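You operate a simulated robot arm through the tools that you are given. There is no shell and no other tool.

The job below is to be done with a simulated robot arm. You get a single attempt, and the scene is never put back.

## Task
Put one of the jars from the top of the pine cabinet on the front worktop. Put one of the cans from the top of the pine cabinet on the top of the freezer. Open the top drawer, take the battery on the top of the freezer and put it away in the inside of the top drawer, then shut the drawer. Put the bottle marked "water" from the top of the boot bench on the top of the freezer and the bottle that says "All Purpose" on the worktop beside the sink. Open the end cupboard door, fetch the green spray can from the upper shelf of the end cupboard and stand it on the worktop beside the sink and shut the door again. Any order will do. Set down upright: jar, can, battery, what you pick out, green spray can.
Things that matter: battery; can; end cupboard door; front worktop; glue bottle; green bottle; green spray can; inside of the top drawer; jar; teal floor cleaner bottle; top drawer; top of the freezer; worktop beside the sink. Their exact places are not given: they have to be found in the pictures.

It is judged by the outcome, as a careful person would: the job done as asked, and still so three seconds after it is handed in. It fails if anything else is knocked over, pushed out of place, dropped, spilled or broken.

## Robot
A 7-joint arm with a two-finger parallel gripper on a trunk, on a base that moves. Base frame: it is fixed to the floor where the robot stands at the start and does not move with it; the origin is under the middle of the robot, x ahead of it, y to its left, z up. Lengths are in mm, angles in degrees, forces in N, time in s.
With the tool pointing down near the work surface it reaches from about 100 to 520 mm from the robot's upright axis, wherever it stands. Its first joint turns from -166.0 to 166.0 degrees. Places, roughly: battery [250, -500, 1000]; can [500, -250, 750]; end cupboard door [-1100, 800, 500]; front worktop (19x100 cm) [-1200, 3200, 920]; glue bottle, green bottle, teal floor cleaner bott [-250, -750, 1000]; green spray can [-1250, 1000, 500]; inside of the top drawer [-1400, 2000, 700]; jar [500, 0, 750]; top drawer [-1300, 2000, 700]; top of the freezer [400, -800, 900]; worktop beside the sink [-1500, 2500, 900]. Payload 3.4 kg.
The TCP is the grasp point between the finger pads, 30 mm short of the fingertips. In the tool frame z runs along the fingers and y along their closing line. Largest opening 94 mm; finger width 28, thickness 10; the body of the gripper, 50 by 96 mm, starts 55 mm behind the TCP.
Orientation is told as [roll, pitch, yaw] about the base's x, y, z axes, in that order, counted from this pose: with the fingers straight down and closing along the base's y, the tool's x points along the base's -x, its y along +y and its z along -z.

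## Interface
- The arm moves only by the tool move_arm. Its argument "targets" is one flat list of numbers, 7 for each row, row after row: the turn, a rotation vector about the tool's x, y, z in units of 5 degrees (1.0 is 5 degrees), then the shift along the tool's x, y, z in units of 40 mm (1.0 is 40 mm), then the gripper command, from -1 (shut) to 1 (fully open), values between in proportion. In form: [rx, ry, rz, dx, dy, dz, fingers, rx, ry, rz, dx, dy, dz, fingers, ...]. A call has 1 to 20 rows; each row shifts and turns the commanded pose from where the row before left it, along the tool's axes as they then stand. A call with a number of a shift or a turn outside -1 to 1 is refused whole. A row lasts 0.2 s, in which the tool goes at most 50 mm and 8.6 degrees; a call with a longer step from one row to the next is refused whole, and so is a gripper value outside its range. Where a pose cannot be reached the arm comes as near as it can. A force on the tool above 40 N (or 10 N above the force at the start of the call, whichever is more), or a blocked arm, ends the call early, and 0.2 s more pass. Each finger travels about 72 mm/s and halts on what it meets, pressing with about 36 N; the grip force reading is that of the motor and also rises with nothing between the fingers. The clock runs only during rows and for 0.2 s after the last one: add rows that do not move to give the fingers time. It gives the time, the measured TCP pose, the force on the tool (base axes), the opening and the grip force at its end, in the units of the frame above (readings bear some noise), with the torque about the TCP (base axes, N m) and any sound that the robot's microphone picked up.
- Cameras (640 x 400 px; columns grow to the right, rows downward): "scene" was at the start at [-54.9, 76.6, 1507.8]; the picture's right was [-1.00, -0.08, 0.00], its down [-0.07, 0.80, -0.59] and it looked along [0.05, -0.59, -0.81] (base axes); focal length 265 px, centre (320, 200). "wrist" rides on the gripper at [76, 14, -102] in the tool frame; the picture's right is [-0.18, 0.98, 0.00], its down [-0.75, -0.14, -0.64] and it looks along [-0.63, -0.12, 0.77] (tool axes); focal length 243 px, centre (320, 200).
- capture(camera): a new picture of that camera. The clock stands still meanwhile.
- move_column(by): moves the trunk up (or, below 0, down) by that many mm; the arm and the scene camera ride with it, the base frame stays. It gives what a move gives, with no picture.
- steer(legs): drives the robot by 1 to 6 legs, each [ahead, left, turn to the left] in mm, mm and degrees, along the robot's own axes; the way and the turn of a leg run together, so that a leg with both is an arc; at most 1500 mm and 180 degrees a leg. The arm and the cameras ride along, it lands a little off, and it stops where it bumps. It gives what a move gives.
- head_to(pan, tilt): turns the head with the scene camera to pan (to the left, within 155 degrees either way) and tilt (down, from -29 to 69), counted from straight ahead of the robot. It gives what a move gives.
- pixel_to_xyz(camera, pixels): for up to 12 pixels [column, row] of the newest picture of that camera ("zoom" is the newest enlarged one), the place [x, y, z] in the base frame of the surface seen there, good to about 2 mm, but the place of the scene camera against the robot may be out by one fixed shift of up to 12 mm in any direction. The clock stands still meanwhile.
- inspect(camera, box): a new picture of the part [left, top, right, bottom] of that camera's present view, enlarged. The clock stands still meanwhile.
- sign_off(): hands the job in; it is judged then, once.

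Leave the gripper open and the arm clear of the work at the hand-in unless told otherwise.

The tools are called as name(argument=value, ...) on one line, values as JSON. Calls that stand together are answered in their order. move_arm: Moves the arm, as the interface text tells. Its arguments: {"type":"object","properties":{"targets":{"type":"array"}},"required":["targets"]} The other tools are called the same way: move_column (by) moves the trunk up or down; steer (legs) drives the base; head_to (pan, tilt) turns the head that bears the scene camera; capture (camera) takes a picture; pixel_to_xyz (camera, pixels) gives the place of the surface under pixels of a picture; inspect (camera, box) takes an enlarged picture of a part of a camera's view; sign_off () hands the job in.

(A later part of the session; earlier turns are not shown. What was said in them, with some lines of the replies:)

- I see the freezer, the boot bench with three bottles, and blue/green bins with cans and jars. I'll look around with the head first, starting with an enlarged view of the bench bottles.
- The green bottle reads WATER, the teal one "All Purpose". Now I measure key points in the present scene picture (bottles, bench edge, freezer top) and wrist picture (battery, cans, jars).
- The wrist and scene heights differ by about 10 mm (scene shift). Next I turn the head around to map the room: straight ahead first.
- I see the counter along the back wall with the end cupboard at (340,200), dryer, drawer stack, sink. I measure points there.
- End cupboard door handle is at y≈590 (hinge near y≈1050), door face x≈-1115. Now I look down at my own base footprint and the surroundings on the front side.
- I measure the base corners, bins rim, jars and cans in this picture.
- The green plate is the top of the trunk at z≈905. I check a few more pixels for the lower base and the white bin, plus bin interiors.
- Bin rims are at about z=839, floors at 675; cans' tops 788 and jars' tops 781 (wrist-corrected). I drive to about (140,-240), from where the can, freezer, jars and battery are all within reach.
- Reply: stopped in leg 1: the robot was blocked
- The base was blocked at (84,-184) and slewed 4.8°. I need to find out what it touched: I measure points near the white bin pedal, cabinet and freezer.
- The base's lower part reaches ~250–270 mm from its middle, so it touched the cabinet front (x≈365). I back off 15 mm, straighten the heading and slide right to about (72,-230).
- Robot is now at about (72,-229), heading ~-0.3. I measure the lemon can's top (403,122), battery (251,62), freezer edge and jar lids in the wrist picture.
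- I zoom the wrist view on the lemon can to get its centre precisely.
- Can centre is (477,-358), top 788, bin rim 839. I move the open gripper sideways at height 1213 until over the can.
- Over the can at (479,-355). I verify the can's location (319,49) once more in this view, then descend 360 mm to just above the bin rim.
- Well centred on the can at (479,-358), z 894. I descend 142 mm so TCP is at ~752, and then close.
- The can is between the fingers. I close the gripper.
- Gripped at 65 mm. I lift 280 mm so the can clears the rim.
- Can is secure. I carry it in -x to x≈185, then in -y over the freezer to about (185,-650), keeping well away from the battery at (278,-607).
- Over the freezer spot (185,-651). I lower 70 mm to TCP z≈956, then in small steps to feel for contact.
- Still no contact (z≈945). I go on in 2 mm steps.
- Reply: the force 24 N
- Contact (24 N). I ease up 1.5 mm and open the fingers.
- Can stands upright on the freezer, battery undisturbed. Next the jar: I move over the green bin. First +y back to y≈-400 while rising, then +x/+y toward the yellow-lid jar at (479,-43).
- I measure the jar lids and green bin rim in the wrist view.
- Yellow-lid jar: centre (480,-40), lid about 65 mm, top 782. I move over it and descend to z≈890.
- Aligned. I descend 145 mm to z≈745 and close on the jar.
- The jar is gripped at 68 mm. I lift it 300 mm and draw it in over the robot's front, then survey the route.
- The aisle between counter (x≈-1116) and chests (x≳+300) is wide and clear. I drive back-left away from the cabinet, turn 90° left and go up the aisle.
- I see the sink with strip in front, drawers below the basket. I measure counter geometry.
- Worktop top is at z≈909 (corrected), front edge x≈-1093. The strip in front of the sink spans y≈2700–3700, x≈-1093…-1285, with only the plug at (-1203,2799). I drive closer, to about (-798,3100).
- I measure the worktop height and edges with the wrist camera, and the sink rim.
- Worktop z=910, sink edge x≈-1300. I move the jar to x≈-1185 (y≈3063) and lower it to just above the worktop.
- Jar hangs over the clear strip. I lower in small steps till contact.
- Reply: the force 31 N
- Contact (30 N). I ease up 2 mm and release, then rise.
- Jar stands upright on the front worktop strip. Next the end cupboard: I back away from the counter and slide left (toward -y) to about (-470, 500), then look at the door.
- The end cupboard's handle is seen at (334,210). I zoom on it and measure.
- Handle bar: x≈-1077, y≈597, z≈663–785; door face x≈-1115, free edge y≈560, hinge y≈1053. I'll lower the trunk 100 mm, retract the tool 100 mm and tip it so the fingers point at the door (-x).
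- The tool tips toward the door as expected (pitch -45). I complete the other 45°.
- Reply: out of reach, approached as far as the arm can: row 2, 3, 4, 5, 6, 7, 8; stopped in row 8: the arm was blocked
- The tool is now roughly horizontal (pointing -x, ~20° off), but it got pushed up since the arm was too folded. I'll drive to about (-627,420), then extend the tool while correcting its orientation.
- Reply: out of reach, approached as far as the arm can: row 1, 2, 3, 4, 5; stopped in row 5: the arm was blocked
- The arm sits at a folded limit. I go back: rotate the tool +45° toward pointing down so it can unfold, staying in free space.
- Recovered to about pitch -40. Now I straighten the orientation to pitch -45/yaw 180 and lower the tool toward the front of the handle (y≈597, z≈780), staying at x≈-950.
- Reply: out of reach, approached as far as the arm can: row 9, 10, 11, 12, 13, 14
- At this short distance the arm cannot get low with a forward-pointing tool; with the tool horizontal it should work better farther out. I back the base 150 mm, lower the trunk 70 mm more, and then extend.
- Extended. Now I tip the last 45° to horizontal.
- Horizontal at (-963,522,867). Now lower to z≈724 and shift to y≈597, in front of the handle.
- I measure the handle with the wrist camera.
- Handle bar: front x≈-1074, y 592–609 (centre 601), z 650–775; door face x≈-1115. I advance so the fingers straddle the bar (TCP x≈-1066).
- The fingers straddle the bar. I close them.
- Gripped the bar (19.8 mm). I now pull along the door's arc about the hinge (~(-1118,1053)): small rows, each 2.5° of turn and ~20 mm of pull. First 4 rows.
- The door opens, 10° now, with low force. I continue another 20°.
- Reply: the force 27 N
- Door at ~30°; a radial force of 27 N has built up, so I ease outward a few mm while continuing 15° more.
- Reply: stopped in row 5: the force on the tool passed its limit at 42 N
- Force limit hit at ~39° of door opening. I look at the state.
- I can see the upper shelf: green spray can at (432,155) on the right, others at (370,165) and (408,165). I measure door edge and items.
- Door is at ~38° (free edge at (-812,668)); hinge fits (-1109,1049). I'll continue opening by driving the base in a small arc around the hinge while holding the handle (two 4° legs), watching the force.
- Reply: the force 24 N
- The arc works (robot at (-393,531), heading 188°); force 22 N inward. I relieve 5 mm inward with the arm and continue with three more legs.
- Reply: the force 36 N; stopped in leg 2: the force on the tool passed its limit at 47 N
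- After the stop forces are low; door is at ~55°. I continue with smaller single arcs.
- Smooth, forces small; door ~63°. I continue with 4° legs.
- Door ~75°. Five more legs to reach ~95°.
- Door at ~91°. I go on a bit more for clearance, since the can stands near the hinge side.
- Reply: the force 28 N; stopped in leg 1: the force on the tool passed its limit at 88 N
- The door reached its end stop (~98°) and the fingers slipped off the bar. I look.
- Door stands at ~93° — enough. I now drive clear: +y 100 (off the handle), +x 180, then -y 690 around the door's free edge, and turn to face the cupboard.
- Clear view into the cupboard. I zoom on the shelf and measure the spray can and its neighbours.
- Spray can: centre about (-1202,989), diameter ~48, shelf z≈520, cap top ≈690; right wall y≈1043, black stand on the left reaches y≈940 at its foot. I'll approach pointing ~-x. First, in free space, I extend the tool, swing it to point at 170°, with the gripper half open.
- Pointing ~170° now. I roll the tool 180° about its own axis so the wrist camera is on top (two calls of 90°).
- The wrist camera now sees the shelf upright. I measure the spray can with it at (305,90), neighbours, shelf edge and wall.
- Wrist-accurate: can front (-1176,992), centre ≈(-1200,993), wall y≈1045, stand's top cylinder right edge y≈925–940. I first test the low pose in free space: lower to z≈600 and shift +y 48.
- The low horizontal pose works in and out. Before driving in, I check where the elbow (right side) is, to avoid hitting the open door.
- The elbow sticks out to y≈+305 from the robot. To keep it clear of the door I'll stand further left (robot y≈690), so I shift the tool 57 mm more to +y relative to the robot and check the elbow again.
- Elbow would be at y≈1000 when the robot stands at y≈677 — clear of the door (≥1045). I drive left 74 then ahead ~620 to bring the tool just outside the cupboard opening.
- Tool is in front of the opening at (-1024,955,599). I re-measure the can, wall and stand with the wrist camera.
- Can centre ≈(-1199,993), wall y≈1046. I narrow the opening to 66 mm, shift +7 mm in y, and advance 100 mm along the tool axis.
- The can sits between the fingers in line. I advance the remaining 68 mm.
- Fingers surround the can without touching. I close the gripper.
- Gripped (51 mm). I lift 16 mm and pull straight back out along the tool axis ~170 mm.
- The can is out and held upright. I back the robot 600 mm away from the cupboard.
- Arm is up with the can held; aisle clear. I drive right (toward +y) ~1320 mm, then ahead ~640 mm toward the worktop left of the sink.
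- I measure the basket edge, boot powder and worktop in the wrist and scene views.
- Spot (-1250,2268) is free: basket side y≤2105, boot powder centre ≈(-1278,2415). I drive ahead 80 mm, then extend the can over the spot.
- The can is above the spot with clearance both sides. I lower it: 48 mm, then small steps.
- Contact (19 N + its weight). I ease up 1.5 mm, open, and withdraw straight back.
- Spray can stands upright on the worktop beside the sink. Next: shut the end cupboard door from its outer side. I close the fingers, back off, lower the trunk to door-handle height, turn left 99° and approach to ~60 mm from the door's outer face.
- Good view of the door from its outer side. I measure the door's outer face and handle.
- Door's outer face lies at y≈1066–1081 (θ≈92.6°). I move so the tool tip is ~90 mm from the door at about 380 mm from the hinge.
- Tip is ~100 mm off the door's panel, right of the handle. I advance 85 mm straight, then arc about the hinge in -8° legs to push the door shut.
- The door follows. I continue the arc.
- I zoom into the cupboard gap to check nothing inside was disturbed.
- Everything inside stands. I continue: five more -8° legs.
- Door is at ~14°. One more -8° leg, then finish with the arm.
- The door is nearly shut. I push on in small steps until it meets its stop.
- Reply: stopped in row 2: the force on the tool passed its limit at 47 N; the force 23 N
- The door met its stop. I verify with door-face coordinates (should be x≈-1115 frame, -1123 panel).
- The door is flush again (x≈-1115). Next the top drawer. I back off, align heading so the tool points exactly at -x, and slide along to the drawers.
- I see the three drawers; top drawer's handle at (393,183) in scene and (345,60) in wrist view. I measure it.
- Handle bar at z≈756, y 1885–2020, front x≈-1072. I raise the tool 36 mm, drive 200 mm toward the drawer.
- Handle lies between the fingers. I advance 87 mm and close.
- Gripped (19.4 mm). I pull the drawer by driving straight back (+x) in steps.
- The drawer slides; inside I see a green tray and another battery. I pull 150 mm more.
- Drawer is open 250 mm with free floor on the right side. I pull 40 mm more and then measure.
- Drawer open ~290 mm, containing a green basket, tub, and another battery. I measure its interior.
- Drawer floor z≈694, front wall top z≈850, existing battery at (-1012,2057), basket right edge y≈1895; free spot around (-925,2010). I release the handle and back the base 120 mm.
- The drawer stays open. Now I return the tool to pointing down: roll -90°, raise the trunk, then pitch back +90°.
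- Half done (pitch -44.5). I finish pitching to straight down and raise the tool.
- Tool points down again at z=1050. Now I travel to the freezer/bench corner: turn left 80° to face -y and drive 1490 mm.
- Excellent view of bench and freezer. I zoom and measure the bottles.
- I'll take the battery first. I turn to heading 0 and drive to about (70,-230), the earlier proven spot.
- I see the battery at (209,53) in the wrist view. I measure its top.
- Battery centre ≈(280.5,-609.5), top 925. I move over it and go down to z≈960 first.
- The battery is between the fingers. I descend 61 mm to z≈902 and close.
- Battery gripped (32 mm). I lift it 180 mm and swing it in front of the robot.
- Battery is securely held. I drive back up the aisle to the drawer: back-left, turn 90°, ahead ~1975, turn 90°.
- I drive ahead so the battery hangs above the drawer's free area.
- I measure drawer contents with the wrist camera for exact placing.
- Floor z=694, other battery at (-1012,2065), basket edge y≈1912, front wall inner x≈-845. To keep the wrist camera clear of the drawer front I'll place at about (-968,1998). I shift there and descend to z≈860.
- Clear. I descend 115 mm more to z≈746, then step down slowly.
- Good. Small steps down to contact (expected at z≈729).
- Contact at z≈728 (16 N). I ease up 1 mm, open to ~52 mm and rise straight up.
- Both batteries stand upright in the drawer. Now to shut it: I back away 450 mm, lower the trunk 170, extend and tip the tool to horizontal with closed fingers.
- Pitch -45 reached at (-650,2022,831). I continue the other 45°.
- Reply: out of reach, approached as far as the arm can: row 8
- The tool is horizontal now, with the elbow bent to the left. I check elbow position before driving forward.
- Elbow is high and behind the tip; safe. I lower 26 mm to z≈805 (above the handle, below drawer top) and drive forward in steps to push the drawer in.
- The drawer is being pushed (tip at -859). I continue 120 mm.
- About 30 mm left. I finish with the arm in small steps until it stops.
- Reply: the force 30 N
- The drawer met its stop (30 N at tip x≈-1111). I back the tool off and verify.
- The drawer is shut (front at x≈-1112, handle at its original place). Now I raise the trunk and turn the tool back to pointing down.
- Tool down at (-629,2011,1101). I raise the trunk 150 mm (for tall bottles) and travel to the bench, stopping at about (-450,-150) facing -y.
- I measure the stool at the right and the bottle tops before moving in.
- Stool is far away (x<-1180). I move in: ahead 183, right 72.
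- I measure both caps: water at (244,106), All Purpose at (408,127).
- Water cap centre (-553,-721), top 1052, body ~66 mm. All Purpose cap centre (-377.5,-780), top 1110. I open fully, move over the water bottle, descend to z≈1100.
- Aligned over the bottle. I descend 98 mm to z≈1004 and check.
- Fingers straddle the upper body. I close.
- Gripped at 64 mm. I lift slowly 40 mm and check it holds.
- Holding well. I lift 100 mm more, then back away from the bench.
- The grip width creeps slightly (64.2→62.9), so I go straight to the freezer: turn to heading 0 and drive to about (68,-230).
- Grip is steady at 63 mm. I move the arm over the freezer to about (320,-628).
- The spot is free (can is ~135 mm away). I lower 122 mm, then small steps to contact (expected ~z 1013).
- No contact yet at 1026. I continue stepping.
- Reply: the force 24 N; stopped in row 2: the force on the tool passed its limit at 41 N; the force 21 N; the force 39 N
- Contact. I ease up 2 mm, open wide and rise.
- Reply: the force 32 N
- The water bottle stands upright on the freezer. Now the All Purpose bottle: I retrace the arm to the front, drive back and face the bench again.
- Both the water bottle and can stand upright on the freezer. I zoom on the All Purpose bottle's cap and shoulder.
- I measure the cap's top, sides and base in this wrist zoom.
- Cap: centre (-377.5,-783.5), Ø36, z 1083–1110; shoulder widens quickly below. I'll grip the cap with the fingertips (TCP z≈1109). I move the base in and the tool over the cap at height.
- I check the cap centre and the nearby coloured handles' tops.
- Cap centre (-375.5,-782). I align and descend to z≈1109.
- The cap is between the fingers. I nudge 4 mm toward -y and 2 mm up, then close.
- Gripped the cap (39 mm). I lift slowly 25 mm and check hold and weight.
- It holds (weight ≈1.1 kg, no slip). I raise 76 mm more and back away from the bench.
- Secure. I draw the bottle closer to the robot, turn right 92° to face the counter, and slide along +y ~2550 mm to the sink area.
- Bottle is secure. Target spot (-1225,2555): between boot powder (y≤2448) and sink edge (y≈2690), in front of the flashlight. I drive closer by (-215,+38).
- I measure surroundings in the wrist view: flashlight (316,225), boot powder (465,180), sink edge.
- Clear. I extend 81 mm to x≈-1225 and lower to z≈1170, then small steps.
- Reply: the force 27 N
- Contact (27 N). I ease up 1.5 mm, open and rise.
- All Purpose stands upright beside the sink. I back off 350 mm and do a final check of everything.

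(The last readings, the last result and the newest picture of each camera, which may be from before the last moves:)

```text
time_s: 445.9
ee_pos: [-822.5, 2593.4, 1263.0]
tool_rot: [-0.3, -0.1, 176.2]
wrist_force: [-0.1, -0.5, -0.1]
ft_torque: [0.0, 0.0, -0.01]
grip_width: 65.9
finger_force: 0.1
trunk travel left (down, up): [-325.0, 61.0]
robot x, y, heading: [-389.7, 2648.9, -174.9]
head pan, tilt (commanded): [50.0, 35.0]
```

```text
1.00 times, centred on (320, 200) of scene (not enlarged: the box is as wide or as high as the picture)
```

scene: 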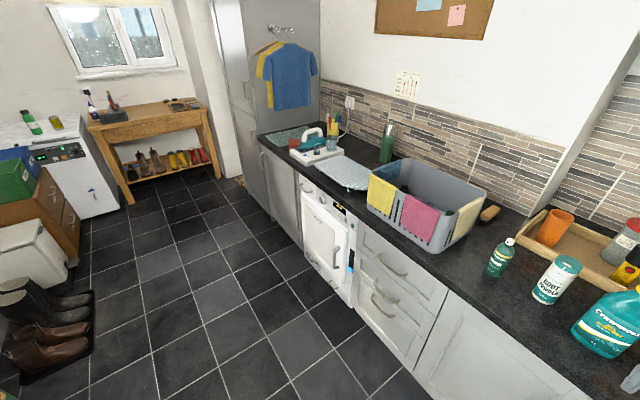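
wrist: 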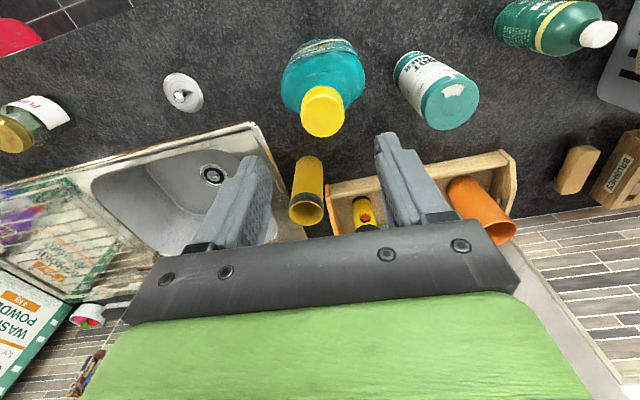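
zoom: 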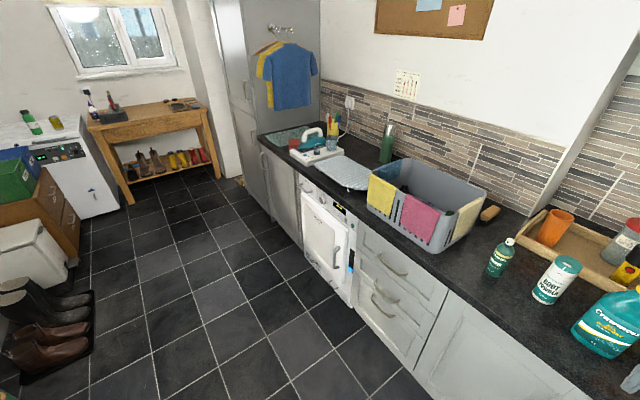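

Everything appears in order. I zoom on the freezer top, the end door/drawer, and then the jar.

inspect(camera="scene", box=[0, 90, 110, 170])

inspect(camera="scene", box=[230, 110, 450, 380])

head_to(pan=-40, tilt=38)

capture(camera="scene")

capture(camera="wrist")

```text
5.00 times, centred on (55, 130) of scene
```

zoom: 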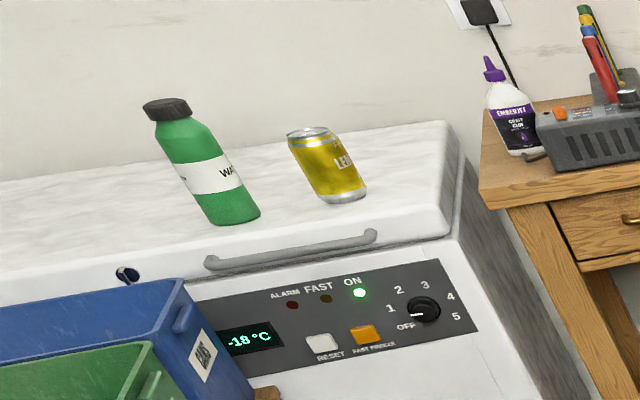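

```text
1.48 times, centred on (340, 245) of scene
```

zoom: 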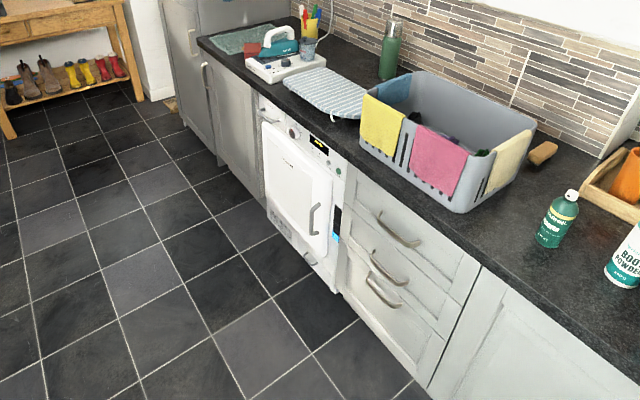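

```text
time_s: 447.6
ee_pos: [-823.4, 2593.0, 1263.6]
tool_rot: [-0.4, -0.1, 176.1]
wrist_force: [0.3, -0.9, -0.2]
ft_torque: [-0.05, 0.0, 0.0]
grip_width: 66.0
finger_force: 0.1
trunk travel left (down, up): [-325.0, 61.0]
robot x, y, heading: [-395.4, 2648.0, -175.1]
head pan, tilt (commanded): [-40.0, 38.0]
```

```text
taken
```

scene: 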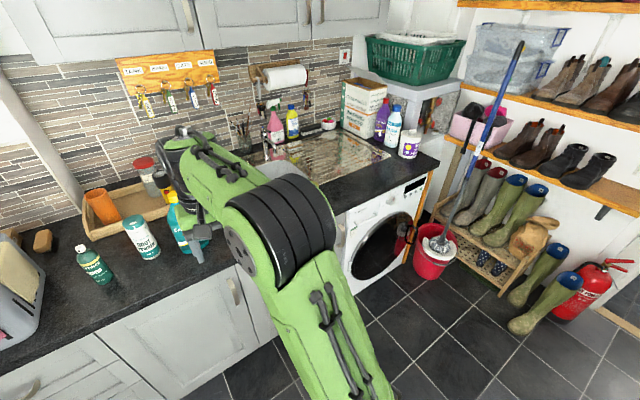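

```text
taken
```

wrist: 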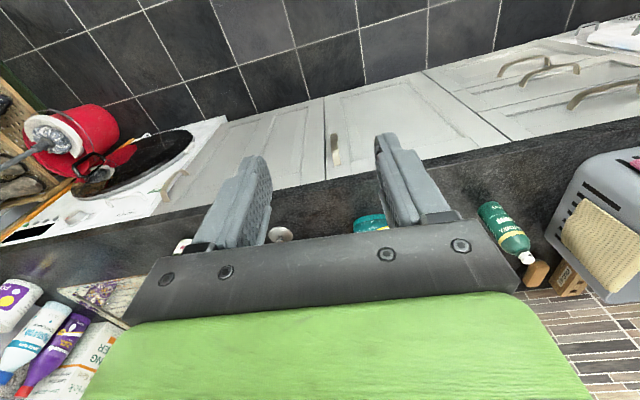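

All items are in place: can and water bottle upright on the freezer, jar on the front strip, spray can and All Purpose bottle beside the sink, battery in the shut drawer, end door shut. I open the gripper fully with the arm clear, then hand in.

move_arm(targets=[0, 0, 0, 0, 0, 0, 1, 0, 0, 0, 0, 0, 0, 1, 0, 0, 0, 0, 0, 0, 1])

sign_off()

```text
time_s: 448.4
ee_pos: [-824.4, 2593.1, 1263.5]
tool_rot: [-0.3, 0.0, 176.2]
wrist_force: [-0.1, 0.7, -0.7]
ft_torque: [-0.01, 0.0, -0.01]
grip_width: 93.9
finger_force: 0.1
trunk travel left (down, up): [-325.0, 61.0]
robot x, y, heading: [-395.0, 2644.7, -174.9]
head pan, tilt (commanded): [-40.0, 38.0]
```

```text
The job is handed in.
```

I did every part of the job and handed it in. I checked each item by camera after setting it down.

- **Jar:** the plum jam jar stands upright on the front worktop, in front of the sink.
- **Can:** the lemonade can stands upright on top of the freezer.
- **Battery:** it stands upright in the top drawer beside a battery that was already there. The drawer is shut and its front is flush again.
- **Water bottle:** it stands upright on top of the freezer, about 135 mm from the can.
- **All Purpose bottle:** it stands upright on the worktop beside the sink.
- **Green spray can:** it stands upright on the worktop beside the sink. The end cupboard door is shut and flush.

There were two bumps on the way:

- **Pine cabinet:** early on the robot's base ran into something and stopped, most likely the front of the pine cabinet. The cans and jars on top stayed where they were, within measuring error.
- **Cupboard door:** when I opened it I pulled against its end stop, and the gripper slipped off the handle with a force of 88 N. I saw no damage, and the door shut normally afterwards.

I saw nothing else knocked over or out of place. The gripper is open and the arm is clear of the worktop.
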